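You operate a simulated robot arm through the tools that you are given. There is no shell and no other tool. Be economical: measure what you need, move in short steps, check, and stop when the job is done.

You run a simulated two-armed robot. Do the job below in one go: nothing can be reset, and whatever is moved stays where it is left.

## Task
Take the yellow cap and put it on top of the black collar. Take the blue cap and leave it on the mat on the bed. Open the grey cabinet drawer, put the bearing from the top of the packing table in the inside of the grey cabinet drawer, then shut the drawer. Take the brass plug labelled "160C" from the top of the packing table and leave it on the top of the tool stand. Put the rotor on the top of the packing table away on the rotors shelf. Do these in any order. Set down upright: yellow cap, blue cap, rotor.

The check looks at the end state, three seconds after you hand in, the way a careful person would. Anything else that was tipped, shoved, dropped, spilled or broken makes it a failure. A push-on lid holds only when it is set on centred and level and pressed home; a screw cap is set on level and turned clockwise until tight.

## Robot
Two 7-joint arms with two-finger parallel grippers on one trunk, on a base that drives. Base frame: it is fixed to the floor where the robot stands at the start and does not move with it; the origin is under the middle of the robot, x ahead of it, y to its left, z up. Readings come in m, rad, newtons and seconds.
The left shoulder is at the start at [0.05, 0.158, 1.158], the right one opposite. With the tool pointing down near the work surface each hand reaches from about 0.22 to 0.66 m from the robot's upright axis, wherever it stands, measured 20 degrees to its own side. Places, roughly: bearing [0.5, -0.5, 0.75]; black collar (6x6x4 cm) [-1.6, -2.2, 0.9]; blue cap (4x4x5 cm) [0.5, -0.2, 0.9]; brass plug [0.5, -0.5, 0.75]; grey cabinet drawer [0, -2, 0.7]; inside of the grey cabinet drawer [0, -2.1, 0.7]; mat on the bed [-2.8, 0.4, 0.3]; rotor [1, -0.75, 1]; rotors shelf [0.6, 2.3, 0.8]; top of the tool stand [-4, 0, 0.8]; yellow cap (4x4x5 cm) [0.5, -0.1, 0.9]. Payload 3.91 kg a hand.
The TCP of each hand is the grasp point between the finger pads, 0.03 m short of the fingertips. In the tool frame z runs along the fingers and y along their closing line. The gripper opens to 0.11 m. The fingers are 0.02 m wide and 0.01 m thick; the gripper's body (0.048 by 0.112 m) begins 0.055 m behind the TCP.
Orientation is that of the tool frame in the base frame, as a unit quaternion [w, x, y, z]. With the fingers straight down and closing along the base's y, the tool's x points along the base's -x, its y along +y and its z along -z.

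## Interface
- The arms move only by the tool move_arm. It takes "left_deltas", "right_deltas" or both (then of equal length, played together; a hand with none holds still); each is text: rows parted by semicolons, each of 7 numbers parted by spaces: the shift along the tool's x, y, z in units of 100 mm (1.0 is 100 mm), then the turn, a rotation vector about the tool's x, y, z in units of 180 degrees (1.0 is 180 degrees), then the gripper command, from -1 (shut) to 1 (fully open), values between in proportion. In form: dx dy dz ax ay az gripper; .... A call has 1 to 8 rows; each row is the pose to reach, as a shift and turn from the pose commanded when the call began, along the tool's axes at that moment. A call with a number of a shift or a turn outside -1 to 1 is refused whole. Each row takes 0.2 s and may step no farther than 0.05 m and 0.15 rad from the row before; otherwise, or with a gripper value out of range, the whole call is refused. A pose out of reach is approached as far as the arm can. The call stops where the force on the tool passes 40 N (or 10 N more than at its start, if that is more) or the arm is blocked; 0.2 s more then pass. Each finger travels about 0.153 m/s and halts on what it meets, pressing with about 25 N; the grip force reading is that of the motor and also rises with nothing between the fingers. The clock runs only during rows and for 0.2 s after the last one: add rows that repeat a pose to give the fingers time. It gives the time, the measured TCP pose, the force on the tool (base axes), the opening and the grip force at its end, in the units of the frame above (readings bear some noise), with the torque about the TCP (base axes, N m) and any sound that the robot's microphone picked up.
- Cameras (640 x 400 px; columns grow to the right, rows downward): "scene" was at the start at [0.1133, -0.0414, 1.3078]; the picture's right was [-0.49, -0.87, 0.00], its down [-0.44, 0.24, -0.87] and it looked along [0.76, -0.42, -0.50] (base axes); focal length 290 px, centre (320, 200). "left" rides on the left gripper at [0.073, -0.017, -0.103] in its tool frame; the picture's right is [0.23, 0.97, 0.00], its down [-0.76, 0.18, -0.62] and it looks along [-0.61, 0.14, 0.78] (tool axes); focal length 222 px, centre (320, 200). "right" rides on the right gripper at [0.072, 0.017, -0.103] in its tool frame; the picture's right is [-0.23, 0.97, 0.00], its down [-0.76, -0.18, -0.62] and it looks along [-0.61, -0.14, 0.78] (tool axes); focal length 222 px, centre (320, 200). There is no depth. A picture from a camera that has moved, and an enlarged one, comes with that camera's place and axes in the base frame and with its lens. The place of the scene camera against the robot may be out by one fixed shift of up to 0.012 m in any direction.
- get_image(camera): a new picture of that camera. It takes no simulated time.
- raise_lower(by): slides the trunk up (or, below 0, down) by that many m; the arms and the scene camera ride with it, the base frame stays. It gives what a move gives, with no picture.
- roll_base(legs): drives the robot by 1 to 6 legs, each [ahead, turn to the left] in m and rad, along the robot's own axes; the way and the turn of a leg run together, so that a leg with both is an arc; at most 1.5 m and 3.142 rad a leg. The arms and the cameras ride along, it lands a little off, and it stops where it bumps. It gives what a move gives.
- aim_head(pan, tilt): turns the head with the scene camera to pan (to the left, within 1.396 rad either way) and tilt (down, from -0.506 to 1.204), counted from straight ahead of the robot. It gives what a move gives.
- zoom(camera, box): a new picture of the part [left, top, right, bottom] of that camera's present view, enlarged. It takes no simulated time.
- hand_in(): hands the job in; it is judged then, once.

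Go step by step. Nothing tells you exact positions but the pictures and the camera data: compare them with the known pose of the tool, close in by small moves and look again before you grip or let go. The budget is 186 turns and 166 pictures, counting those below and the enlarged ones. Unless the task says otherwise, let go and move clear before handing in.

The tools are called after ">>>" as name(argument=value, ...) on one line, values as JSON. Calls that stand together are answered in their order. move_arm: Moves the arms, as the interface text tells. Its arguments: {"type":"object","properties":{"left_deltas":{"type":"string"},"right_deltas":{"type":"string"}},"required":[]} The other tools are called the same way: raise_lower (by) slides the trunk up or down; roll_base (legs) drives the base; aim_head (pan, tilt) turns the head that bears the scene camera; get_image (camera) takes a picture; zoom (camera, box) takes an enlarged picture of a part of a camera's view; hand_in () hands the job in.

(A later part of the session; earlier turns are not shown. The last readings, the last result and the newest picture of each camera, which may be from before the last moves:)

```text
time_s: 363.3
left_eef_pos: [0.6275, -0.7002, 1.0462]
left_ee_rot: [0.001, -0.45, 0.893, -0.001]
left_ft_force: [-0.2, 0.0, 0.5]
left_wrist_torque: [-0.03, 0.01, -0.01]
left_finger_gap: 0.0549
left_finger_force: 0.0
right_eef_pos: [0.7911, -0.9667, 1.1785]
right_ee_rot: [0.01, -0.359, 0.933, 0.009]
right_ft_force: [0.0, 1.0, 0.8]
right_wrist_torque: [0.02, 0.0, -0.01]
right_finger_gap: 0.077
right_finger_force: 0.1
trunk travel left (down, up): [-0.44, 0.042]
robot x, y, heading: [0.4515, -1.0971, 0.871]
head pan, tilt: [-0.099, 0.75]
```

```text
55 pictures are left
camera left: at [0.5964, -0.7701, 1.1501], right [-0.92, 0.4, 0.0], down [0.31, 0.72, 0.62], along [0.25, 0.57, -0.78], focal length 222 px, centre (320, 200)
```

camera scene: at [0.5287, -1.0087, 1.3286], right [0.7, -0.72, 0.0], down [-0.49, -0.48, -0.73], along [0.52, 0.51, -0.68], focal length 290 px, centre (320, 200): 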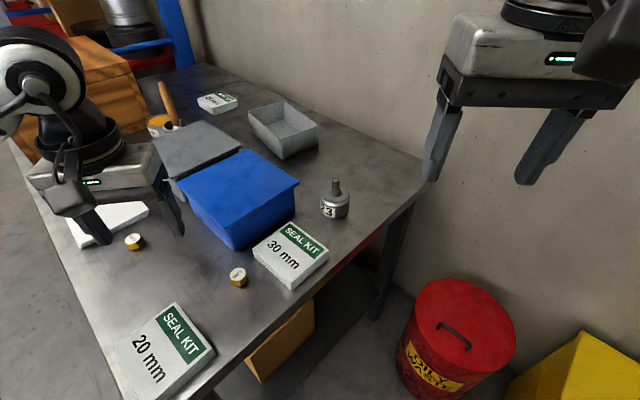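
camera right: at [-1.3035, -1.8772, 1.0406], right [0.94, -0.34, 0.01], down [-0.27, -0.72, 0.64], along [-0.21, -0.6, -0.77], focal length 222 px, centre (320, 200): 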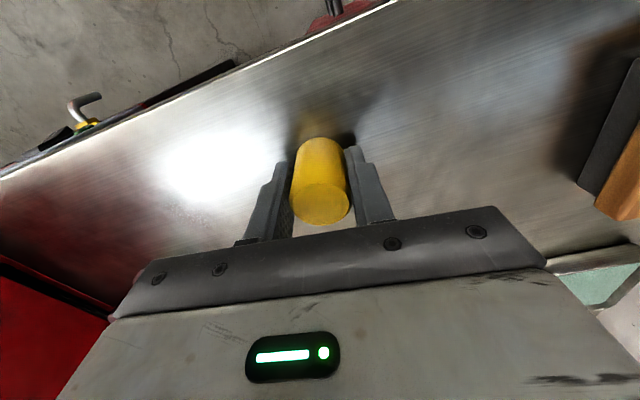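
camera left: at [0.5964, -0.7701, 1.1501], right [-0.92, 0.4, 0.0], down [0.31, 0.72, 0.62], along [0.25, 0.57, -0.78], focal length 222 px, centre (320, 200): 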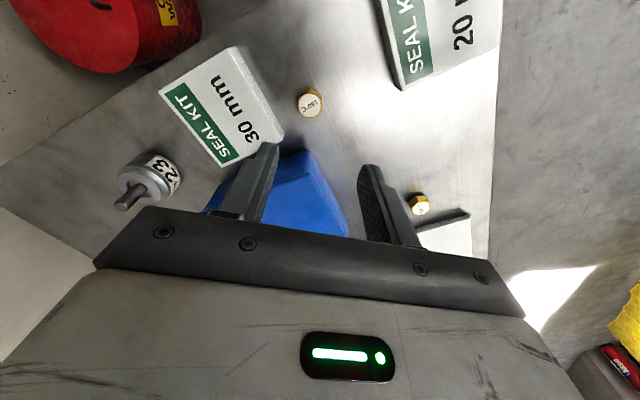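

>>> raise_lower(by=-0.1)

>>> get_image(camera="left")

```text
time_s: 364.7
left_eef_pos: [0.6267, -0.7024, 0.9461]
left_ee_rot: [0.0, -0.449, 0.894, -0.001]
left_ft_force: [-0.2, -0.2, 0.1]
left_wrist_torque: [0.01, -0.02, 0.0]
left_finger_gap: 0.0549
left_finger_force: 0.1
right_eef_pos: [0.7906, -0.9671, 1.0783]
right_ee_rot: [0.01, -0.359, 0.933, 0.01]
right_ft_force: [0.0, -0.6, -0.1]
right_wrist_torque: [0.01, 0.01, -0.03]
right_finger_gap: 0.0769
right_finger_force: 0.0
trunk travel left (down, up): [-0.34, 0.142]
robot x, y, heading: [0.4477, -1.101, 0.871]
head pan, tilt: [-0.099, 0.75]
```

```text
54 pictures are left
camera left: at [0.5962, -0.7701, 1.0502], right [-0.92, 0.4, 0.0], down [0.31, 0.72, 0.62], along [0.25, 0.57, -0.78], focal length 222 px, centre (320, 200)
```

left: 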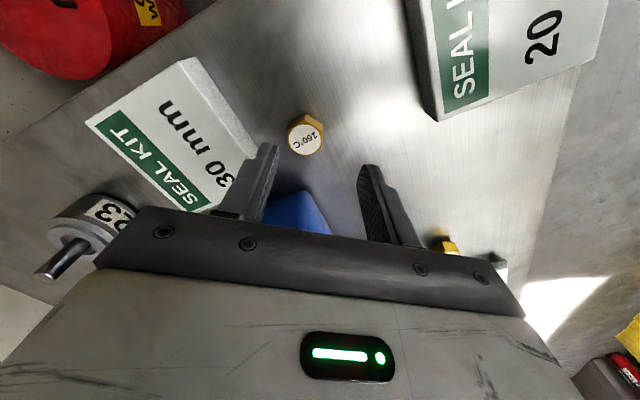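

Rotate the left hand ~53° so the fingers close parallel to the kit's side, and centre on (0.638, -0.7055).

>>> move_arm(left_deltas="-0.04 -0.11 0 0 0 0.045 0; -0.04 -0.11 0 0 0 0.09 0; -0.04 -0.11 0 0 0 0.135 0; -0.04 -0.11 0 0 0 0.18 0; -0.04 -0.11 0 0 0 0.225 0; -0.04 -0.11 0 0 0 0.27 0; -0.04 -0.11 0 0 0 0.294 0")

>>> raise_lower(by=-0.03)

>>> get_image(camera="left")

```text
time_s: 366.3
left_eef_pos: [0.6381, -0.7038, 0.9467]
left_ee_rot: [0.002, -0.003, 1.0, -0.001]
left_ft_force: [0.6, 0.2, -0.2]
left_wrist_torque: [-0.01, 0.01, 0.01]
left_finger_gap: 0.0551
left_finger_force: 0.1
right_eef_pos: [0.7914, -0.9678, 1.0785]
right_ee_rot: [0.01, -0.36, 0.933, 0.01]
right_ft_force: [-0.2, 0.6, 1.0]
right_wrist_torque: [-0.02, -0.01, 0.01]
right_finger_gap: 0.0773
right_finger_force: 0.1
trunk travel left (down, up): [-0.34, 0.142]
robot x, y, heading: [0.4519, -1.1035, 0.869]
head pan, tilt: [-0.099, 0.75]
```

```text
time_s: 367.0
left_eef_pos: [0.6385, -0.7059, 0.9166]
left_ee_rot: [0.001, -0.003, 1.0, -0.001]
left_ft_force: [-0.6, -0.8, 0.3]
left_wrist_torque: [0.0, 0.0, -0.03]
left_finger_gap: 0.055
left_finger_force: 0.1
right_eef_pos: [0.7905, -0.9671, 1.0491]
right_ee_rot: [0.01, -0.36, 0.933, 0.01]
right_ft_force: [0.0, 0.3, 0.6]
right_wrist_torque: [-0.01, 0.0, 0.01]
right_finger_gap: 0.0771
right_finger_force: 0.2
trunk travel left (down, up): [-0.31, 0.172]
robot x, y, heading: [0.4484, -1.1032, 0.876]
head pan, tilt: [-0.099, 0.75]
```

```text
53 pictures are left
camera left: at [0.565, -0.7227, 1.0201], right [-0.23, 0.97, 0.0], down [0.76, 0.18, 0.62], along [0.61, 0.15, -0.78], focal length 222 px, centre (320, 200)
```

left: 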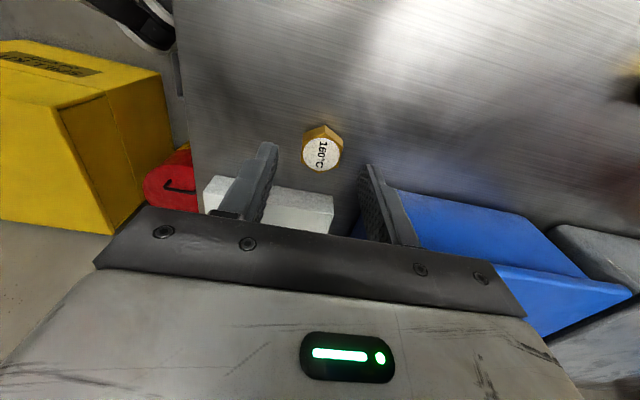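

>>> raise_lower(by=-0.033)

>>> move_arm(left_deltas="0 0 0 0 0 0 -1; 0 0 0 0 0 0 -1; 0 0 0 0 0 0 -1")

>>> raise_lower(by=0.2)

>>> get_image(camera="left")

```text
time_s: 367.8
left_eef_pos: [0.6378, -0.7049, 0.8851]
left_ee_rot: [0.003, -0.004, 1.0, 0.0]
left_ft_force: [1.4, 1.9, 9.1]
left_wrist_torque: [0.44, -0.19, 0.0]
left_finger_gap: 0.0551
left_finger_force: 0.1
right_eef_pos: [0.7914, -0.9672, 1.0151]
right_ee_rot: [0.009, -0.359, 0.933, 0.008]
right_ft_force: [-0.2, -0.1, 0.3]
right_wrist_torque: [0.01, 0.03, 0.01]
right_finger_gap: 0.0769
right_finger_force: 0.1
trunk travel left (down, up): [-0.277, 0.205]
robot x, y, heading: [0.4483, -1.1039, 0.876]
head pan, tilt: [-0.099, 0.75]
```

```text
time_s: 368.6
left_eef_pos: [0.638, -0.7051, 0.8854]
left_ee_rot: [0.001, -0.004, 1.0, 0.0]
left_ft_force: [3.0, 4.5, 19.4]
left_wrist_torque: [0.55, -0.26, 0.0]
left_finger_gap: 0.0291
left_finger_force: 25.2
right_eef_pos: [0.7921, -0.9677, 1.0159]
right_ee_rot: [0.011, -0.359, 0.933, 0.01]
right_ft_force: [0.3, -0.2, 0.0]
right_wrist_torque: [0.0, -0.01, 0.02]
right_finger_gap: 0.0771
right_finger_force: 0.0
trunk travel left (down, up): [-0.277, 0.205]
robot x, y, heading: [0.4483, -1.0982, 0.871]
head pan, tilt: [-0.099, 0.75]
```

```text
time_s: 370.8
left_eef_pos: [0.6373, -0.704, 1.0833]
left_ee_rot: [-0.001, -0.004, 1.0, -0.001]
left_ft_force: [0.1, -0.7, -0.9]
left_wrist_torque: [0.05, 0.01, 0.02]
left_finger_gap: 0.0289
left_finger_force: 24.8
right_eef_pos: [0.7908, -0.9675, 1.2151]
right_ee_rot: [0.01, -0.359, 0.933, 0.009]
right_ft_force: [0.3, -0.5, 0.0]
right_wrist_torque: [-0.01, -0.01, -0.02]
right_finger_gap: 0.077
right_finger_force: 0.1
trunk travel left (down, up): [-0.477, 0.005]
robot x, y, heading: [0.4493, -1.1024, 0.868]
head pan, tilt: [-0.099, 0.75]
```

```text
52 pictures are left
camera left: at [0.5652, -0.7225, 1.1869], right [-0.23, 0.97, 0.0], down [0.76, 0.18, 0.62], along [0.61, 0.14, -0.78], focal length 222 px, centre (320, 200)
```

left: 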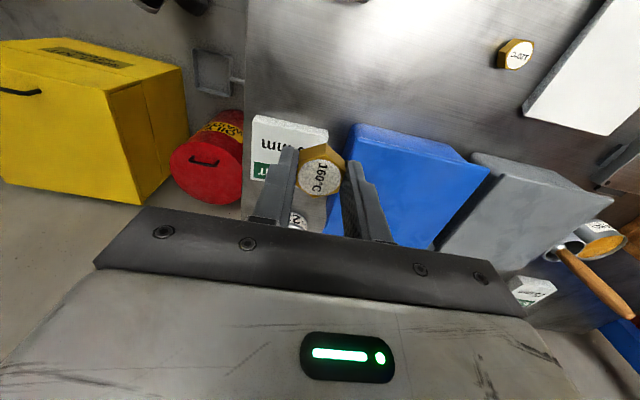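

The plug is held. Before grasping the rotor I want to see the rotors shelf to choose a grasp; look left with the head.

>>> aim_head(pan=0.72, tilt=0.15)

>>> get_image(camera="scene")

```text
time_s: 371.9
left_eef_pos: [0.6392, -0.7039, 1.0832]
left_ee_rot: [0.0, -0.003, 1.0, 0.0]
left_ft_force: [-0.2, 0.3, -1.5]
left_wrist_torque: [0.0, 0.04, 0.01]
left_finger_gap: 0.0288
left_finger_force: 24.8
right_eef_pos: [0.7916, -0.9667, 1.2152]
right_ee_rot: [0.01, -0.359, 0.933, 0.009]
right_ft_force: [0.7, -0.4, 0.9]
right_wrist_torque: [-0.03, 0.02, 0.02]
right_finger_gap: 0.0769
right_finger_force: 0.1
trunk travel left (down, up): [-0.477, 0.005]
robot x, y, heading: [0.4475, -1.1016, 0.873]
head pan, tilt: [0.721, 0.15]
```

```text
51 pictures are left
camera scene: at [0.4676, -0.9737, 1.4199], right [1.0, 0.02, 0.0], down [0.0, -0.15, -0.99], along [-0.02, 0.99, -0.15], focal length 290 px, centre (320, 200)
```

scene: 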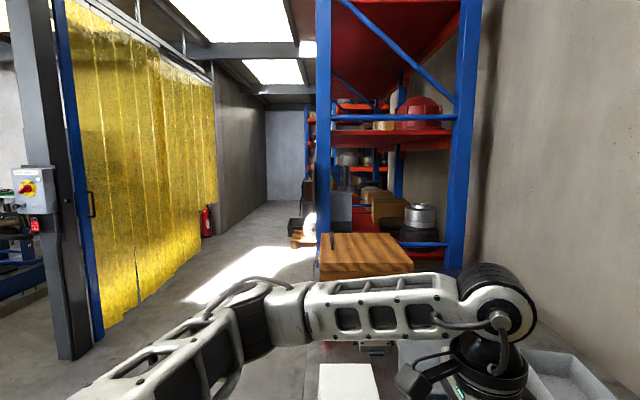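

The rack has roomy bays (~0.6 m), so a top grasp on the rotor's shaft will do. Turn slightly left, raise the left hand, and extend the right over the rotor.

>>> roll_base(legs=[[0, 0.2]])

>>> move_arm(left_deltas="0 0 -0.4 0 0 0 -1; 0 0 -0.8 0 0 0 -1; 0 0 -1 0 0 0 -1", right_deltas="-0.4 0 0 0 0 0 0; -0.8 0 0 0 0 0 0; -1 0 0 0 0 0 0")

>>> move_arm(left_deltas="0 0 -0.4 0 0 0 -1; 0 0 -0.8 0 0 0 -1; 0 0 -1 0 0 0 -1", right_deltas="-0.4 0 0 0 0 0 0; -0.8 0 0 0 0 0 0; -1 0 0 0 0 0 0")

>>> get_image(camera="right")

```text
time_s: 373.1
left_eef_pos: [0.5563, -0.674, 1.083]
left_ee_rot: [0.001, -0.104, 0.995, -0.001]
left_ft_force: [0.0, -0.2, -0.8]
left_wrist_torque: [-0.01, -0.01, -0.01]
left_finger_gap: 0.0291
left_finger_force: 25.1
right_eef_pos: [0.7578, -0.9027, 1.2152]
right_ee_rot: [0.009, -0.45, 0.893, 0.01]
right_ft_force: [0.6, 0.1, -0.5]
right_wrist_torque: [-0.05, -0.01, 0.01]
right_finger_gap: 0.0771
right_finger_force: 0.0
trunk travel left (down, up): [-0.477, 0.005]
robot x, y, heading: [0.4494, -1.0968, 1.067]
head pan, tilt: [0.721, 0.15]
```

```text
time_s: 373.9
left_eef_pos: [0.5561, -0.6743, 1.1837]
left_ee_rot: [0.0, -0.104, 0.995, 0.0]
left_ft_force: [0.4, -0.5, -0.8]
left_wrist_torque: [0.01, 0.02, 0.0]
left_finger_gap: 0.029
left_finger_force: 24.7
right_eef_pos: [0.8189, -0.8233, 1.2162]
right_ee_rot: [0.008, -0.45, 0.893, 0.01]
right_ft_force: [0.0, -0.1, 0.5]
right_wrist_torque: [-0.01, -0.02, -0.04]
right_finger_gap: 0.0549
right_finger_force: 0.1
trunk travel left (down, up): [-0.477, 0.005]
robot x, y, heading: [0.4482, -1.1026, 1.069]
head pan, tilt: [0.721, 0.15]
```

```text
time_s: 374.7
left_eef_pos: [0.557, -0.6753, 1.284]
left_ee_rot: [0.0, -0.104, 0.995, -0.001]
left_ft_force: [0.4, -0.6, -1.1]
left_wrist_torque: [-0.01, -0.02, 0.01]
left_finger_gap: 0.0289
left_finger_force: 25.2
right_eef_pos: [0.8784, -0.7418, 1.2186]
right_ee_rot: [0.008, -0.449, 0.893, 0.01]
right_ft_force: [-1.0, 0.1, 0.5]
right_wrist_torque: [0.0, 0.01, 0.0]
right_finger_gap: 0.055
right_finger_force: 0.0
trunk travel left (down, up): [-0.477, 0.005]
robot x, y, heading: [0.4488, -1.095, 1.072]
head pan, tilt: [0.721, 0.15]
```

```text
50 pictures are left
camera right: at [0.8217, -0.792, 1.322], right [-0.65, 0.76, 0.01], down [0.59, 0.49, 0.64], along [0.48, 0.42, -0.77], focal length 222 px, centre (320, 200)
```

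right: 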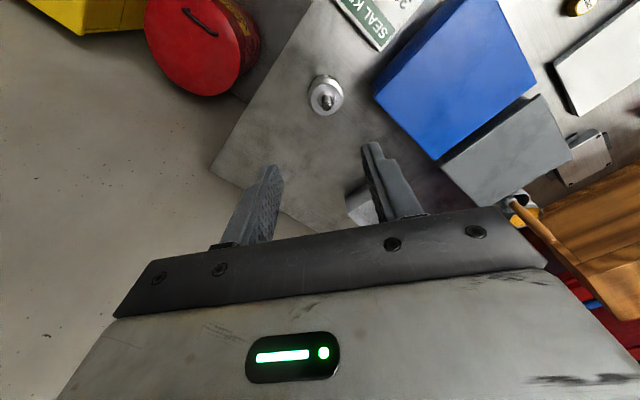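

>>> move_arm(right_deltas="-0.35 0.09 0 0.0034 0.0074 0 0; -0.35 0.09 0 0.0034 0.0074 0 0")

>>> raise_lower(by=-0.18)

>>> get_image(camera="right")

```text
time_s: 375.3
left_eef_pos: [0.5573, -0.6767, 1.2846]
left_ee_rot: [0.001, -0.103, 0.995, 0.0]
left_ft_force: [0.1, -0.2, -1.1]
left_wrist_torque: [-0.05, -0.02, 0.02]
left_finger_gap: 0.0293
left_finger_force: 24.5
right_eef_pos: [0.8939, -0.7422, 1.2121]
right_ee_rot: [0.001, -0.45, 0.893, 0.001]
right_ft_force: [0.1, 0.6, 0.3]
right_wrist_torque: [-0.01, 0.02, 0.01]
right_finger_gap: 0.055
right_finger_force: 0.1
right hand out of reach, approached as far as the arm can: row 1, 2
trunk travel left (down, up): [-0.477, 0.005]
robot x, y, heading: [0.4497, -1.1004, 1.069]
head pan, tilt: [0.721, 0.15]
```

```text
time_s: 377.3
left_eef_pos: [0.5555, -0.6744, 1.1045]
left_ee_rot: [0.001, -0.104, 0.995, -0.001]
left_ft_force: [0.3, -0.3, -0.2]
left_wrist_torque: [0.03, -0.03, -0.04]
left_finger_gap: 0.0291
left_finger_force: 25.3
right_eef_pos: [0.8924, -0.7427, 1.0339]
right_ee_rot: [0.001, -0.45, 0.893, 0.0]
right_ft_force: [-0.6, 0.0, -0.3]
right_wrist_torque: [0.01, 0.02, 0.0]
right_finger_gap: 0.0549
right_finger_force: 0.0
trunk travel left (down, up): [-0.297, 0.185]
robot x, y, heading: [0.4514, -1.097, 1.073]
head pan, tilt: [0.721, 0.15]
```

```text
49 pictures are left
camera right: at [0.8366, -0.7914, 1.1369], right [-0.65, 0.76, 0.0], down [0.6, 0.51, 0.63], along [0.48, 0.41, -0.78], focal length 222 px, centre (320, 200)
```

right: 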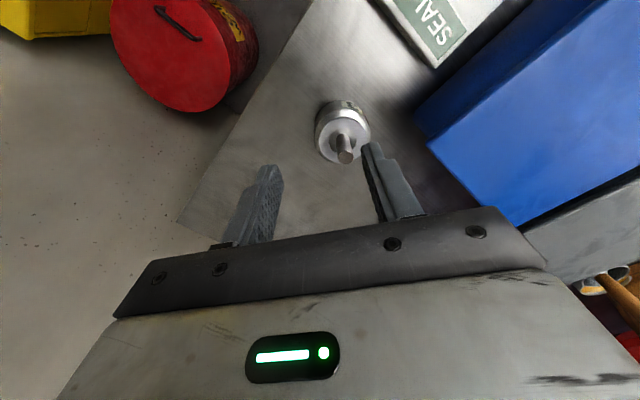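

Rotor axis at (0.898, -0.707), just out of reach. Rotate the hand yaw a bit more clockwise to gain reach.

>>> move_arm(right_deltas="0 0 0 0 0 0.045 0; 0 0 0 0 0 0.09 0; 0 0 0 0 0 0.135 0; 0 0 0 0 0 0.17 0")

>>> move_arm(right_deltas="-0.17 0.15 0 0 0 0 0; -0.33 0.14 0 0 0 0 0; -0.33 0.14 0 0 0 0 0")

>>> get_image(camera="right")

```text
time_s: 378.3
left_eef_pos: [0.5566, -0.6759, 1.105]
left_ee_rot: [0.001, -0.104, 0.995, -0.001]
left_ft_force: [0.7, 0.6, -0.7]
left_wrist_torque: [0.05, -0.02, 0.02]
left_finger_gap: 0.029
left_finger_force: 25.3
right_eef_pos: [0.8931, -0.7435, 1.0326]
right_ee_rot: [0.001, -0.198, 0.98, 0.001]
right_ft_force: [-0.4, 0.3, 0.5]
right_wrist_torque: [-0.01, 0.03, 0.0]
right_finger_gap: 0.0552
right_finger_force: 0.1
trunk travel left (down, up): [-0.297, 0.185]
robot x, y, heading: [0.454, -1.1029, 1.072]
head pan, tilt: [0.721, 0.15]
```

```text
time_s: 379.1
left_eef_pos: [0.5566, -0.6755, 1.1038]
left_ee_rot: [0.0, -0.103, 0.995, -0.001]
left_ft_force: [-0.1, 0.7, 0.2]
left_wrist_torque: [-0.01, 0.01, -0.04]
left_finger_gap: 0.0292
left_finger_force: 25.1
right_eef_pos: [0.9159, -0.7416, 1.0276]
right_ee_rot: [0.0, -0.199, 0.98, 0.002]
right_ft_force: [0.5, 0.0, -0.4]
right_wrist_torque: [-0.01, 0.01, -0.02]
right_finger_gap: 0.0549
right_finger_force: 0.0
right hand out of reach, approached as far as the arm can: row 1, 2, 3
trunk travel left (down, up): [-0.297, 0.185]
robot x, y, heading: [0.4492, -1.0997, 1.073]
head pan, tilt: [0.721, 0.15]
```

```text
48 pictures are left
camera right: at [0.8426, -0.7538, 1.1316], right [-0.17, 0.99, 0.0], down [0.77, 0.13, 0.62], along [0.62, 0.11, -0.78], focal length 222 px, centre (320, 200)
```

right: 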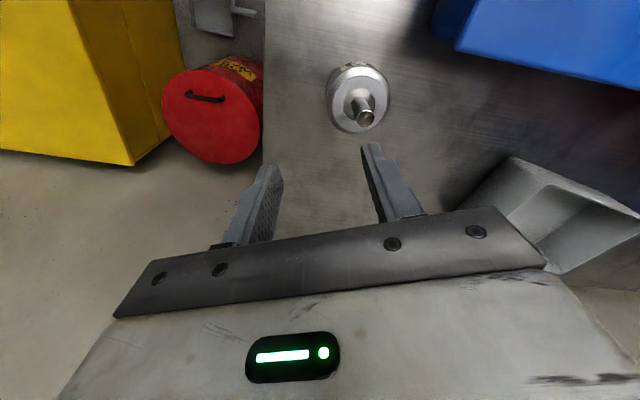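

The arm drifts outward, so I'll turn the robot left to put the rotor further to its right, raising first to clear the bin.

>>> raise_lower(by=0.06)

>>> roll_base(legs=[[0, 0.25]])

>>> move_arm(right_deltas="-0.08 -0.35 0 0 0 0 0; -0.16 -0.7 0 0 0 0 0; -0.25 -1 0 0 0 0 0; -0.25 -1 0 0 0 0 0")

>>> get_image(camera="right")

```text
time_s: 380.1
left_eef_pos: [0.5557, -0.6743, 1.1635]
left_ee_rot: [0.0, -0.104, 0.995, 0.0]
left_ft_force: [0.1, -0.7, -0.1]
left_wrist_torque: [0.04, 0.01, 0.01]
left_finger_gap: 0.0291
left_finger_force: 24.9
right_eef_pos: [0.9158, -0.742, 1.0876]
right_ee_rot: [0.001, -0.199, 0.98, 0.003]
right_ft_force: [0.0, 0.1, 0.5]
right_wrist_torque: [0.02, -0.01, -0.01]
right_finger_gap: 0.0552
right_finger_force: 0.1
trunk travel left (down, up): [-0.357, 0.125]
robot x, y, heading: [0.4446, -1.099, 1.07]
head pan, tilt: [0.721, 0.15]
```

```text
time_s: 381.3
left_eef_pos: [0.4472, -0.6613, 1.1641]
left_ee_rot: [0.002, -0.227, 0.974, -0.001]
left_ft_force: [-0.2, 0.4, -0.7]
left_wrist_torque: [0.03, -0.02, -0.02]
left_finger_gap: 0.0293
left_finger_force: 25.3
right_eef_pos: [0.8112, -0.6364, 1.0887]
right_ee_rot: [0.001, -0.319, 0.948, 0.003]
right_ft_force: [0.1, 0.4, 0.4]
right_wrist_torque: [0.06, -0.02, 0.02]
right_finger_gap: 0.0552
right_finger_force: 0.2
trunk travel left (down, up): [-0.357, 0.125]
robot x, y, heading: [0.4503, -1.1002, 1.316]
head pan, tilt: [0.721, 0.15]
```

```text
time_s: 382.3
left_eef_pos: [0.4471, -0.6628, 1.164]
left_ee_rot: [0.001, -0.227, 0.974, -0.001]
left_ft_force: [0.7, -0.1, -0.9]
left_wrist_torque: [-0.01, 0.02, -0.02]
left_finger_gap: 0.0291
left_finger_force: 25.0
right_eef_pos: [0.8921, -0.7008, 1.0875]
right_ee_rot: [0.0, -0.321, 0.947, 0.002]
right_ft_force: [-0.8, 0.7, -0.2]
right_wrist_torque: [-0.01, -0.02, -0.01]
right_finger_gap: 0.0547
right_finger_force: 0.0
trunk travel left (down, up): [-0.357, 0.125]
robot x, y, heading: [0.4494, -1.1028, 1.32]
head pan, tilt: [0.721, 0.15]
```

```text
47 pictures are left
camera right: at [0.8247, -0.7311, 1.1912], right [-0.41, 0.91, 0.0], down [0.71, 0.32, 0.62], along [0.57, 0.26, -0.78], focal length 222 px, centre (320, 200)
```

right: 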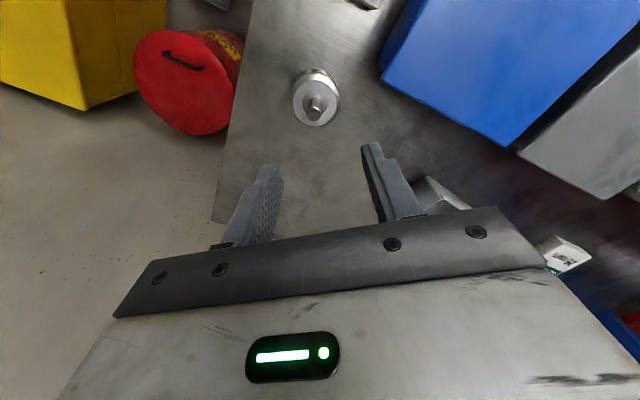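

>>> move_arm(right_deltas="-0.02 -0.07 0 0 0 0 0; -0.02 -0.07 0 0 0 0 0")

>>> raise_lower(by=-0.09)

>>> get_image(camera="right")

```text
time_s: 382.9
left_eef_pos: [0.4473, -0.6622, 1.1642]
left_ee_rot: [0.001, -0.227, 0.974, 0.001]
left_ft_force: [-0.3, 0.0, -0.3]
left_wrist_torque: [-0.01, 0.0, -0.01]
left_finger_gap: 0.0292
left_finger_force: 25.3
right_eef_pos: [0.898, -0.7045, 1.086]
right_ee_rot: [0.0, -0.319, 0.948, 0.001]
right_ft_force: [0.8, -0.2, -0.4]
right_wrist_torque: [0.0, 0.02, -0.01]
right_finger_gap: 0.055
right_finger_force: 0.1
trunk travel left (down, up): [-0.357, 0.125]
robot x, y, heading: [0.4471, -1.0966, 1.323]
head pan, tilt: [0.721, 0.15]
```

```text
time_s: 384.2
left_eef_pos: [0.447, -0.6622, 1.0732]
left_ee_rot: [0.001, -0.228, 0.974, -0.001]
left_ft_force: [0.2, 0.1, -0.7]
left_wrist_torque: [-0.01, 0.0, -0.02]
left_finger_gap: 0.0291
left_finger_force: 24.6
right_eef_pos: [0.8972, -0.7041, 0.9976]
right_ee_rot: [0.001, -0.319, 0.948, 0.002]
right_ft_force: [-0.3, -0.1, 0.4]
right_wrist_torque: [-0.01, 0.01, 0.01]
right_finger_gap: 0.0552
right_finger_force: 0.0
trunk travel left (down, up): [-0.267, 0.215]
robot x, y, heading: [0.4474, -1.0999, 1.321]
head pan, tilt: [0.721, 0.15]
```

```text
46 pictures are left
camera right: at [0.8305, -0.7358, 1.1015], right [-0.41, 0.91, 0.0], down [0.71, 0.32, 0.62], along [0.57, 0.26, -0.78], focal length 222 px, centre (320, 200)
```

right: 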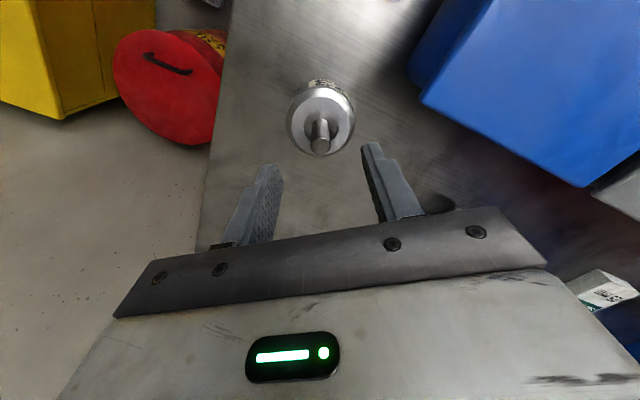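

>>> move_arm(right_deltas="0.04 0 0 0 0 0 0; 0.04 0 0 0 0 0 0")

>>> raise_lower(by=-0.055)

>>> zoom(camera="right", box=[200, 80, 440, 230])

```text
time_s: 384.8
left_eef_pos: [0.4467, -0.6618, 1.0733]
left_ee_rot: [0.001, -0.227, 0.974, -0.001]
left_ft_force: [-0.6, -0.2, -0.5]
left_wrist_torque: [-0.02, 0.01, -0.04]
left_finger_gap: 0.0293
left_finger_force: 24.3
right_eef_pos: [0.8941, -0.707, 0.997]
right_ee_rot: [0.002, -0.32, 0.947, 0.003]
right_ft_force: [-0.7, 0.3, 0.1]
right_wrist_torque: [-0.05, 0.03, -0.02]
right_finger_gap: 0.0549
right_finger_force: 0.1
trunk travel left (down, up): [-0.267, 0.215]
robot x, y, heading: [0.448, -1.1015, 1.32]
head pan, tilt: [0.721, 0.15]
```

```text
time_s: 385.7
left_eef_pos: [0.4471, -0.6616, 1.0192]
left_ee_rot: [0.001, -0.228, 0.974, -0.001]
left_ft_force: [1.2, -0.5, -0.2]
left_wrist_torque: [0.01, 0.01, 0.04]
left_finger_gap: 0.0291
left_finger_force: 25.2
right_eef_pos: [0.8948, -0.7081, 0.9412]
right_ee_rot: [0.001, -0.32, 0.947, 0.002]
right_ft_force: [0.2, 0.7, -0.4]
right_wrist_torque: [0.0, 0.01, 0.0]
right_finger_gap: 0.055
right_finger_force: 0.0
trunk travel left (down, up): [-0.212, 0.27]
robot x, y, heading: [0.4514, -1.0971, 1.317]
head pan, tilt: [0.721, 0.15]
```

```text
2.67 times, centred on (320, 155) of right
camera zoom: at [0.8272, -0.7383, 1.046], right [-0.41, 0.91, 0.0], down [0.71, 0.32, 0.62], along [0.57, 0.26, -0.78], focal length 592 px, centre (320, 320)
```

zoom: 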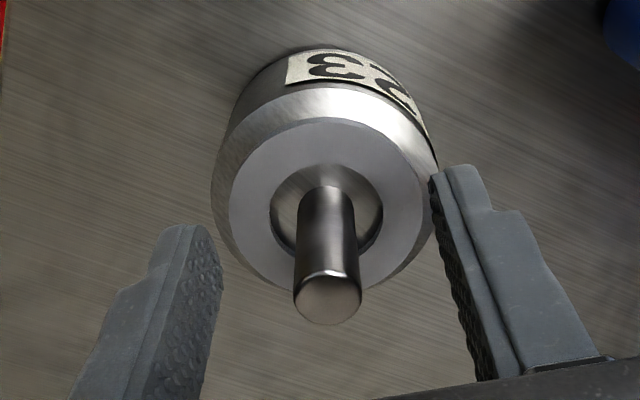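

The shaft lies between the fingers. Lower a little and grip.

>>> raise_lower(by=-0.006)

>>> move_arm(right_deltas="0 0 0 0 0 0 -1; 0 0 0 0 0 0 -1; 0 0 0 0 0 0 -1; 0 0 0 0 0 0 -1")

>>> raise_lower(by=0.05)

>>> get_image(camera="right")

```text
time_s: 386.3
left_eef_pos: [0.4474, -0.6626, 1.0127]
left_ee_rot: [0.001, -0.227, 0.974, -0.001]
left_ft_force: [0.5, -0.6, 0.0]
left_wrist_torque: [-0.01, 0.01, 0.07]
left_finger_gap: 0.0295
left_finger_force: 25.3
right_eef_pos: [0.8953, -0.7072, 0.9347]
right_ee_rot: [0.001, -0.319, 0.948, 0.003]
right_ft_force: [-0.2, 0.8, -0.3]
right_wrist_torque: [0.01, -0.02, 0.02]
right_finger_gap: 0.0551
right_finger_force: 0.1
trunk travel left (down, up): [-0.206, 0.276]
robot x, y, heading: [0.4496, -1.1013, 1.321]
head pan, tilt: [0.721, 0.15]
```

```text
time_s: 387.3
left_eef_pos: [0.4465, -0.6621, 1.0125]
left_ee_rot: [0.001, -0.228, 0.974, 0.0]
left_ft_force: [0.0, -0.7, -0.8]
left_wrist_torque: [0.03, 0.01, 0.02]
left_finger_gap: 0.0289
left_finger_force: 24.8
right_eef_pos: [0.8938, -0.7069, 0.9357]
right_ee_rot: [0.001, -0.321, 0.947, 0.003]
right_ft_force: [-1.4, 0.7, 0.5]
right_wrist_torque: [-0.07, -0.13, -0.06]
right_finger_gap: 0.0152
right_finger_force: 24.6
trunk travel left (down, up): [-0.206, 0.276]
robot x, y, heading: [0.446, -1.1011, 1.326]
head pan, tilt: [0.721, 0.15]
```

```text
time_s: 388.2
left_eef_pos: [0.4485, -0.661, 1.062]
left_ee_rot: [0.0, -0.228, 0.974, 0.0]
left_ft_force: [-0.5, 0.0, -1.5]
left_wrist_torque: [0.0, -0.01, 0.02]
left_finger_gap: 0.029
left_finger_force: 25.2
right_eef_pos: [0.8963, -0.7061, 0.9843]
right_ee_rot: [0.001, -0.321, 0.947, 0.001]
right_ft_force: [-0.9, 0.9, -8.8]
right_wrist_torque: [-0.02, 0.05, 0.03]
right_finger_gap: 0.0152
right_finger_force: 24.5
trunk travel left (down, up): [-0.256, 0.226]
robot x, y, heading: [0.4475, -1.1017, 1.323]
head pan, tilt: [0.721, 0.15]
```

```text
44 pictures are left
camera right: at [0.8281, -0.7376, 1.089], right [-0.41, 0.91, 0.0], down [0.71, 0.32, 0.62], along [0.57, 0.26, -0.78], focal length 222 px, centre (320, 200)
```

right: 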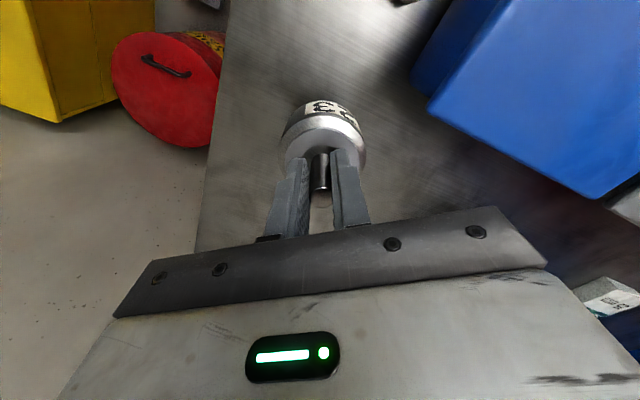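

Rotor lifted (bottom is 0.081 below TCP). Raise, retract, and drive round to the rotors shelf aisle.

>>> raise_lower(by=0.18)

>>> move_arm(right_deltas="0.4 0 0 0 0 0 -1; 0.8 0 0 0 0 0 -1; 1 0 0 0 0 0 -1")

>>> roll_base(legs=[[0, 1.3], [1.0, 0], [0, -1.05], [1.45, 0], [1.4, 0], [0, -1.3]])

>>> aim_head(pan=-0.2, tilt=0.35)

>>> get_image(camera="scene")

```text
time_s: 390.2
left_eef_pos: [0.4471, -0.6615, 1.2422]
left_ee_rot: [0.0, -0.227, 0.974, -0.001]
left_ft_force: [0.3, -0.6, 0.3]
left_wrist_torque: [0.01, 0.01, 0.0]
left_finger_gap: 0.0291
left_finger_force: 25.4
right_eef_pos: [0.8954, -0.7064, 1.1642]
right_ee_rot: [0.0, -0.32, 0.947, 0.002]
right_ft_force: [-0.6, -0.6, -9.0]
right_wrist_torque: [-0.05, 0.09, 0.04]
right_finger_gap: 0.015
right_finger_force: 25.0
trunk travel left (down, up): [-0.436, 0.046]
robot x, y, heading: [0.4491, -1.1043, 1.32]
head pan, tilt: [0.721, 0.15]
```

```text
time_s: 391.0
left_eef_pos: [0.4482, -0.662, 1.2435]
left_ee_rot: [0.0, -0.226, 0.974, -0.001]
left_ft_force: [1.1, 0.3, -0.3]
left_wrist_torque: [-0.01, -0.03, -0.01]
left_finger_gap: 0.0287
left_finger_force: 24.9
right_eef_pos: [0.8139, -0.7677, 1.1651]
right_ee_rot: [0.0, -0.321, 0.947, 0.002]
right_ft_force: [1.2, 0.2, -10.1]
right_wrist_torque: [-0.05, 0.05, 0.01]
right_finger_gap: 0.0151
right_finger_force: 24.7
trunk travel left (down, up): [-0.436, 0.046]
robot x, y, heading: [0.4517, -1.1014, 1.32]
head pan, tilt: [0.721, 0.15]
```

```text
time_s: 418.7
left_eef_pos: [-0.0324, 2.4699, 1.242]
left_ee_rot: [-0.001, 0.291, 0.957, -0.001]
left_ft_force: [-0.7, -0.4, -0.4]
left_wrist_torque: [-0.02, 0.01, -0.01]
left_finger_gap: 0.0289
left_finger_force: 24.8
right_eef_pos: [0.0572, 2.0989, 1.1648]
right_ee_rot: [0.001, 0.198, 0.98, 0.001]
right_ft_force: [0.1, 0.1, -9.2]
right_wrist_torque: [0.01, 0.06, -0.02]
right_finger_gap: 0.015
right_finger_force: 25.3
trunk travel left (down, up): [-0.436, 0.046]
robot x, y, heading: [-0.4127, 2.2508, 0.271]
head pan, tilt: [0.721, 0.15]
```

```text
time_s: 419.9
left_eef_pos: [-0.034, 2.4707, 1.2428]
left_ee_rot: [-0.001, 0.291, 0.957, 0.0]
left_ft_force: [0.7, 0.9, -0.6]
left_wrist_torque: [-0.01, 0.02, 0.0]
left_finger_gap: 0.0291
left_finger_force: 25.1
right_eef_pos: [0.0585, 2.0983, 1.1646]
right_ee_rot: [0.001, 0.198, 0.98, 0.001]
right_ft_force: [-0.5, -0.2, -9.5]
right_wrist_torque: [0.05, 0.07, 0.01]
right_finger_gap: 0.0149
right_finger_force: 24.5
trunk travel left (down, up): [-0.436, 0.046]
robot x, y, heading: [-0.4141, 2.2512, 0.273]
head pan, tilt: [-0.201, 0.351]
```

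```text
43 pictures are left
camera scene: at [-0.286, 2.2712, 1.3601], right [0.07, -1.0, 0.0], down [-0.34, -0.02, -0.94], along [0.94, 0.07, -0.34], focal length 290 px, centre (320, 200)
```

scene: 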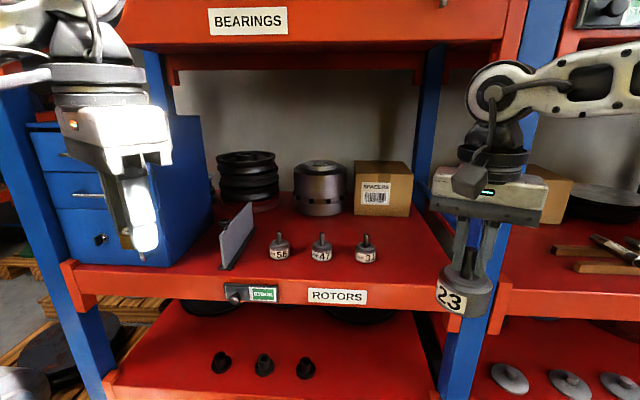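

The ROTORS shelf holds three rotors with room right of "31". Lower the trunk a bit to triangulate its height and depth.

>>> raise_lower(by=-0.15)

>>> get_image(camera="scene")

```text
time_s: 421.7
left_eef_pos: [-0.0336, 2.4709, 1.0926]
left_ee_rot: [0.001, 0.291, 0.957, -0.001]
left_ft_force: [0.4, -0.1, 0.5]
left_wrist_torque: [0.01, -0.02, 0.01]
left_finger_gap: 0.0291
left_finger_force: 24.8
right_eef_pos: [0.0584, 2.0995, 1.0153]
right_ee_rot: [0.0, 0.198, 0.98, 0.0]
right_ft_force: [-0.2, -0.1, -8.5]
right_wrist_torque: [0.07, 0.08, -0.02]
right_finger_gap: 0.015
right_finger_force: 24.9
trunk travel left (down, up): [-0.286, 0.196]
robot x, y, heading: [-0.4135, 2.2521, 0.274]
head pan, tilt: [-0.201, 0.351]
```

```text
42 pictures are left
camera scene: at [-0.2863, 2.2711, 1.2102], right [0.07, -1.0, 0.0], down [-0.34, -0.02, -0.94], along [0.94, 0.07, -0.34], focal length 290 px, centre (320, 200)
```

scene: 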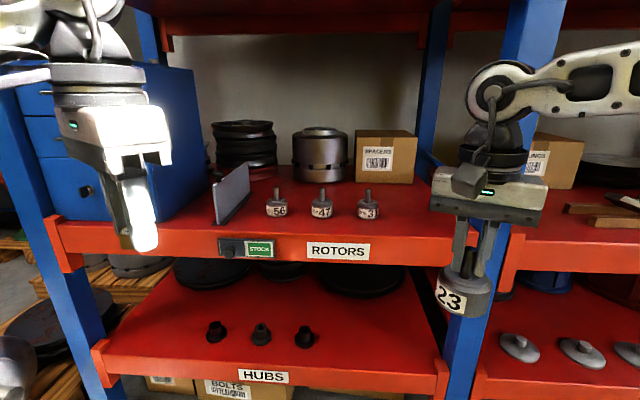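

The rotors stand at x≈0.51, y≈2.19/2.33/2.46, shelf top ≈0.87, front edge ≈0.40. Right of "31" the upright would foul my elbow, so I'll set rotor 23 staggered in front at about (0.455, 2.26). First shift the robot left and tuck the left hand.

>>> move_arm(left_deltas="0.4 0 0 0 0 0 -1; 0.8 0 0 0 0 0 -1; 1 0 0 0 0 0 -1")

>>> roll_base(legs=[[0, 1.3], [0.284, 0], [0, -1.574], [0.2, 0]])

>>> get_image(camera="scene")

>>> get_image(camera="right")

```text
time_s: 422.5
left_eef_pos: [-0.1162, 2.5267, 1.0937]
left_ee_rot: [0.001, 0.291, 0.957, -0.001]
left_ft_force: [0.5, -1.0, -0.9]
left_wrist_torque: [0.02, 0.01, -0.01]
left_finger_gap: 0.0293
left_finger_force: 25.2
right_eef_pos: [0.0587, 2.0987, 1.0148]
right_ee_rot: [0.001, 0.198, 0.98, 0.001]
right_ft_force: [-0.1, 0.1, -9.3]
right_wrist_torque: [0.04, 0.09, -0.02]
right_finger_gap: 0.0152
right_finger_force: 24.8
trunk travel left (down, up): [-0.286, 0.196]
robot x, y, heading: [-0.4165, 2.2516, 0.273]
head pan, tilt: [-0.201, 0.351]
```

```text
time_s: 432.7
left_eef_pos: [0.1458, 2.7179, 1.0921]
left_ee_rot: [0.0, 0.42, 0.908, -0.001]
left_ft_force: [-0.7, 0.0, -1.1]
left_wrist_torque: [-0.02, 0.01, 0.0]
left_finger_gap: 0.029
left_finger_force: 24.8
right_eef_pos: [0.1986, 2.2592, 1.0138]
right_ee_rot: [0.001, 0.331, 0.944, 0.001]
right_ft_force: [-0.5, -1.4, -9.5]
right_wrist_torque: [0.06, 0.08, -0.01]
right_finger_gap: 0.0151
right_finger_force: 25.2
trunk travel left (down, up): [-0.286, 0.196]
robot x, y, heading: [-0.2139, 2.5337, -0.005]
head pan, tilt: [-0.201, 0.351]
```

```text
41 pictures are left
camera scene: at [-0.0874, 2.5175, 1.21], right [-0.2, -0.98, 0.0], down [-0.34, 0.07, -0.94], along [0.92, -0.19, -0.34], focal length 290 px, centre (320, 200)
```

scene: 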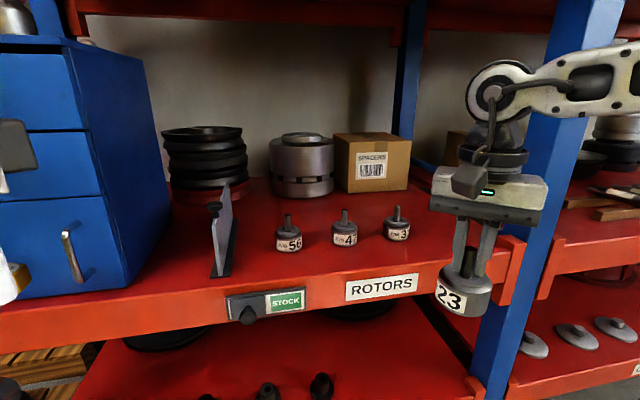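

```text
40 pictures are left
camera right: at [0.1524, 2.318, 1.1189], right [0.78, 0.62, 0.0], down [0.48, -0.61, 0.62], along [0.39, -0.49, -0.78], focal length 222 px, centre (320, 200)
```

right: 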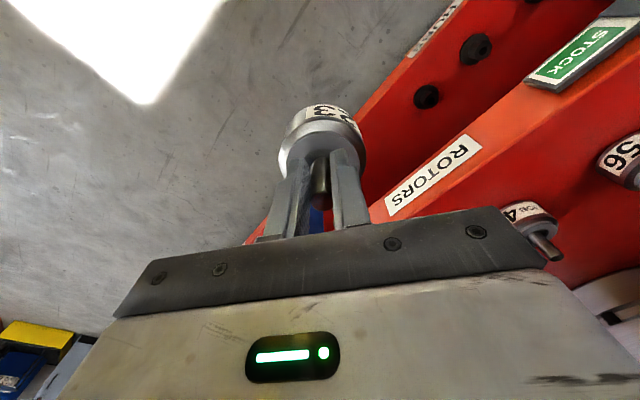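

>>> move_arm(left_deltas="0.26 -0.3 0 0 0 0 -1; 0.52 -0.61 0 0 0 0 -1; 0.52 -0.61 0 0 0 0 -1")

>>> roll_base(legs=[[0.2, 0]])

>>> get_image(camera="right")

>>> get_image(camera="scene")

```text
time_s: 433.5
left_eef_pos: [0.0657, 2.7182, 1.0949]
left_ee_rot: [0.0, 0.419, 0.908, -0.001]
left_ft_force: [-0.7, 0.3, -0.4]
left_wrist_torque: [0.01, 0.03, -0.02]
left_finger_gap: 0.0293
left_finger_force: 24.3
right_eef_pos: [0.1975, 2.2601, 1.0151]
right_ee_rot: [0.001, 0.33, 0.944, 0.0]
right_ft_force: [-0.4, 0.6, -8.5]
right_wrist_torque: [0.05, 0.07, 0.02]
right_finger_gap: 0.0149
right_finger_force: 25.3
trunk travel left (down, up): [-0.286, 0.196]
robot x, y, heading: [-0.2169, 2.533, -0.003]
head pan, tilt: [-0.201, 0.351]
```

```text
time_s: 435.1
left_eef_pos: [0.2652, 2.7184, 1.0935]
left_ee_rot: [0.0, 0.42, 0.908, -0.001]
left_ft_force: [0.1, -0.3, 0.2]
left_wrist_torque: [-0.04, 0.06, -0.03]
left_finger_gap: 0.0291
left_finger_force: 25.3
right_eef_pos: [0.3964, 2.2594, 1.0148]
right_ee_rot: [0.001, 0.331, 0.944, 0.001]
right_ft_force: [0.4, 0.1, -9.2]
right_wrist_torque: [0.05, 0.06, -0.02]
right_finger_gap: 0.0152
right_finger_force: 25.3
trunk travel left (down, up): [-0.286, 0.196]
robot x, y, heading: [-0.0117, 2.5316, -0.002]
head pan, tilt: [-0.201, 0.351]
```

```text
39 pictures are left
camera right: at [0.3513, 2.3174, 1.1188], right [0.78, 0.62, 0.0], down [0.48, -0.61, 0.62], along [0.39, -0.49, -0.78], focal length 222 px, centre (320, 200)
```

right: 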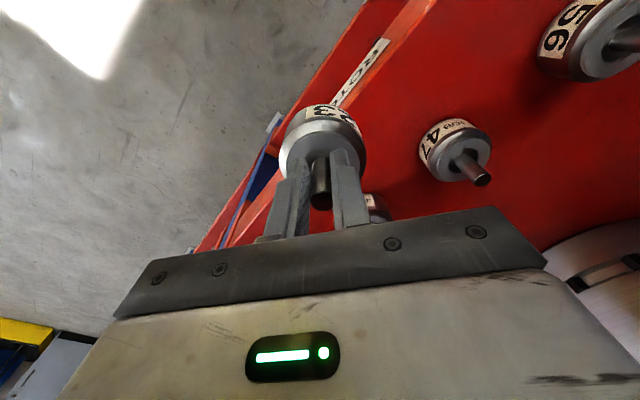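

```text
38 pictures are left
camera scene: at [0.1115, 2.5168, 1.21], right [-0.2, -0.98, 0.0], down [-0.34, 0.07, -0.94], along [0.92, -0.19, -0.34], focal length 290 px, centre (320, 200)
```

scene: 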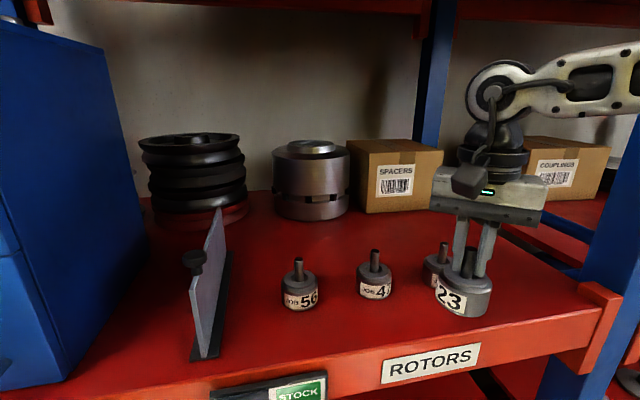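

Neighbours confirmed at (0.537, 2.327) and (0.536, 2.187). Move the hand in to x=0.465.

>>> move_arm(right_deltas="-0.27 0.21 0 0 0 0 -1; -0.54 0.42 0 0 0 0 -1; -0.54 0.42 0.2 0 0 0 -1; -0.54 0.42 0.4 0 0 0 -1; -0.54 0.42 0.4 0 0 0 -1")

>>> get_image(camera="right")

>>> get_image(camera="scene")

```text
time_s: 436.3
left_eef_pos: [0.2647, 2.7164, 1.0934]
left_ee_rot: [-0.001, 0.419, 0.908, -0.001]
left_ft_force: [0.6, -0.1, -0.7]
left_wrist_torque: [-0.01, -0.02, 0.01]
left_finger_gap: 0.0291
left_finger_force: 24.9
right_eef_pos: [0.4646, 2.2587, 0.9745]
right_ee_rot: [0.001, 0.331, 0.944, 0.001]
right_ft_force: [0.6, -0.4, -9.2]
right_wrist_torque: [0.05, 0.08, 0.0]
right_finger_gap: 0.015
right_finger_force: 24.8
trunk travel left (down, up): [-0.286, 0.196]
robot x, y, heading: [-0.0167, 2.5334, -0.005]
head pan, tilt: [-0.201, 0.351]
```

```text
37 pictures are left
camera right: at [0.4193, 2.3168, 1.0784], right [0.78, 0.62, 0.0], down [0.48, -0.61, 0.62], along [0.39, -0.49, -0.78], focal length 222 px, centre (320, 200)
```

right: 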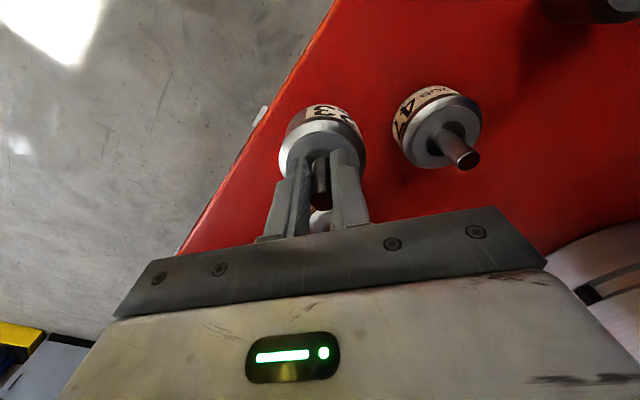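

```text
36 pictures are left
camera scene: at [0.1111, 2.5169, 1.2101], right [-0.2, -0.98, 0.0], down [-0.34, 0.07, -0.94], along [0.92, -0.19, -0.34], focal length 290 px, centre (320, 200)
```

scene: 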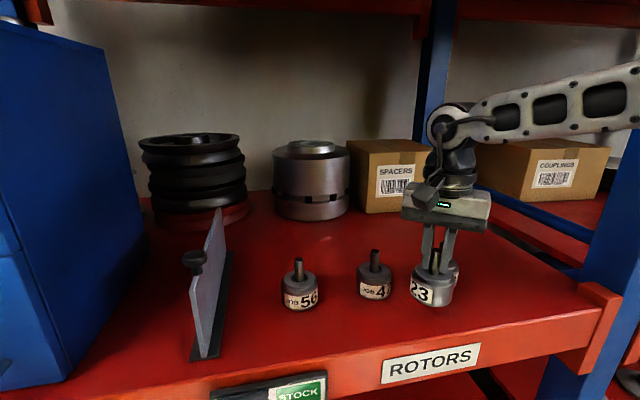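

Spot is clear. Lower to contact.

>>> move_arm(right_deltas="0 0 0.08 0 0 0 -1; 0 0 0.13 0 0 0 -1; 0 0 0.17 0 0 0 -1; 0 0 0.21 0 0 0 -1; 0 0 0.25 0 0 0 -1; 0 0 0.29 0 0 0 -1; 0 0 0.33 0 0 0 -1")

```text
time_s: 437.9
left_eef_pos: [0.2666, 2.7167, 1.0936]
left_ee_rot: [-0.001, 0.419, 0.908, -0.001]
left_ft_force: [0.3, -0.4, 0.4]
left_wrist_torque: [-0.02, 0.01, 0.0]
left_finger_gap: 0.0292
left_finger_force: 25.5
right_eef_pos: [0.4664, 2.2581, 0.9425]
right_ee_rot: [0.001, 0.33, 0.944, 0.0]
right_ft_force: [-1.5, -0.4, -8.8]
right_wrist_torque: [0.07, 0.1, 0.0]
right_finger_gap: 0.0153
right_finger_force: 25.4
trunk travel left (down, up): [-0.286, 0.196]
robot x, y, heading: [-0.0181, 2.5352, -0.001]
head pan, tilt: [-0.201, 0.351]
```

>>> move_arm(right_deltas="0 0 0.04 0 0 0 -1; 0 0 0.08 0 0 0 -1; 0 0 0.12 0 0 0 -1; 0 0 0.16 0 0 0 -1; 0 0 0.2 0 0 0 -1")

>>> zoom(camera="scene", box=[330, 200, 530, 325])

```text
time_s: 439.2
left_eef_pos: [0.2635, 2.7168, 1.0933]
left_ee_rot: [0.001, 0.419, 0.908, -0.002]
left_ft_force: [-0.4, -0.4, 0.4]
left_wrist_torque: [0.03, -0.01, 0.02]
left_finger_gap: 0.029
left_finger_force: 25.2
right_eef_pos: [0.4662, 2.2593, 0.9284]
right_ee_rot: [0.006, 0.331, 0.944, 0.003]
right_ft_force: [-6.1, -1.1, 16.9]
right_wrist_torque: [-0.36, 1.23, -0.1]
right_finger_gap: 0.0154
right_finger_force: 25.0
trunk travel left (down, up): [-0.286, 0.196]
robot x, y, heading: [-0.0149, 2.5339, -0.003]
head pan, tilt: [-0.201, 0.351]
stopped in row 5 (right hand): the force on the tool passed its limit at 42 N (the readings are from after the stop); the commanded pose is now the measured one
```

```text
3.20 times, centred on (430, 262) of scene
camera zoom: at [0.1087, 2.5177, 1.2103], right [-0.2, -0.98, 0.0], down [-0.33, 0.07, -0.94], along [0.92, -0.19, -0.34], focal length 930 px, centre (-32, 0)
```

zoom: 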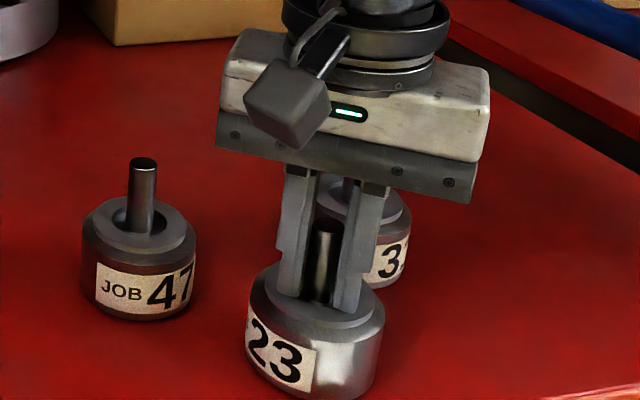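

Contact with the shelf. Release gently and rise straight up.

>>> move_arm(right_deltas="0 0 0 0 0 0 -0.65; 0 0 0 0 0 0 -0.5; 0 0 0 0 0 0 -0.4; 0 0 0 0 0 0 -0.4; 0 0 -0.2 0 0 0 -0.4; 0 0 -0.45 0 0 0 -0.4; 0 0 -0.7 0 0 0 -0.4; 0 0 -0.7 0 0 0 -0.4")

>>> get_image(camera="right")

>>> zoom(camera="scene", box=[330, 200, 530, 325])

```text
time_s: 441.0
left_eef_pos: [0.2649, 2.7161, 1.0937]
left_ee_rot: [0.001, 0.419, 0.908, 0.0]
left_ft_force: [-0.2, -0.3, -1.5]
left_wrist_torque: [-0.02, 0.05, 0.0]
left_finger_gap: 0.0289
left_finger_force: 24.7
right_eef_pos: [0.4664, 2.2588, 0.9949]
right_ee_rot: [0.005, 0.331, 0.944, 0.002]
right_ft_force: [0.5, -0.1, -0.2]
right_wrist_torque: [0.01, 0.02, 0.01]
right_finger_gap: 0.0332
right_finger_force: 0.1
trunk travel left (down, up): [-0.286, 0.196]
robot x, y, heading: [-0.0128, 2.5337, -0.008]
head pan, tilt: [-0.201, 0.351]
```

```text
34 pictures are left
camera right: at [0.4193, 2.317, 1.0995], right [0.79, 0.62, 0.01], down [0.48, -0.61, 0.63], along [0.4, -0.49, -0.78], focal length 222 px, centre (320, 200)
```

right: 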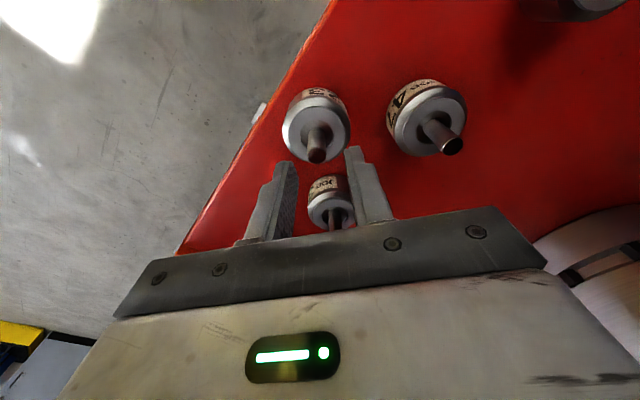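

```text
3.20 times, centred on (430, 262) of scene
camera zoom: at [0.1105, 2.5171, 1.2102], right [-0.2, -0.98, 0.0], down [-0.34, 0.07, -0.94], along [0.92, -0.19, -0.34], focal length 930 px, centre (-32, 0)
```

zoom: 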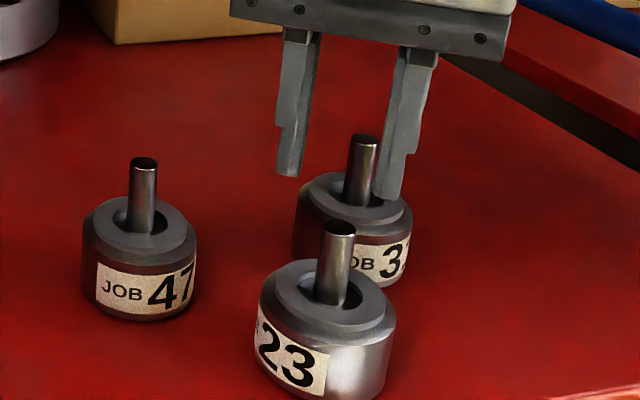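

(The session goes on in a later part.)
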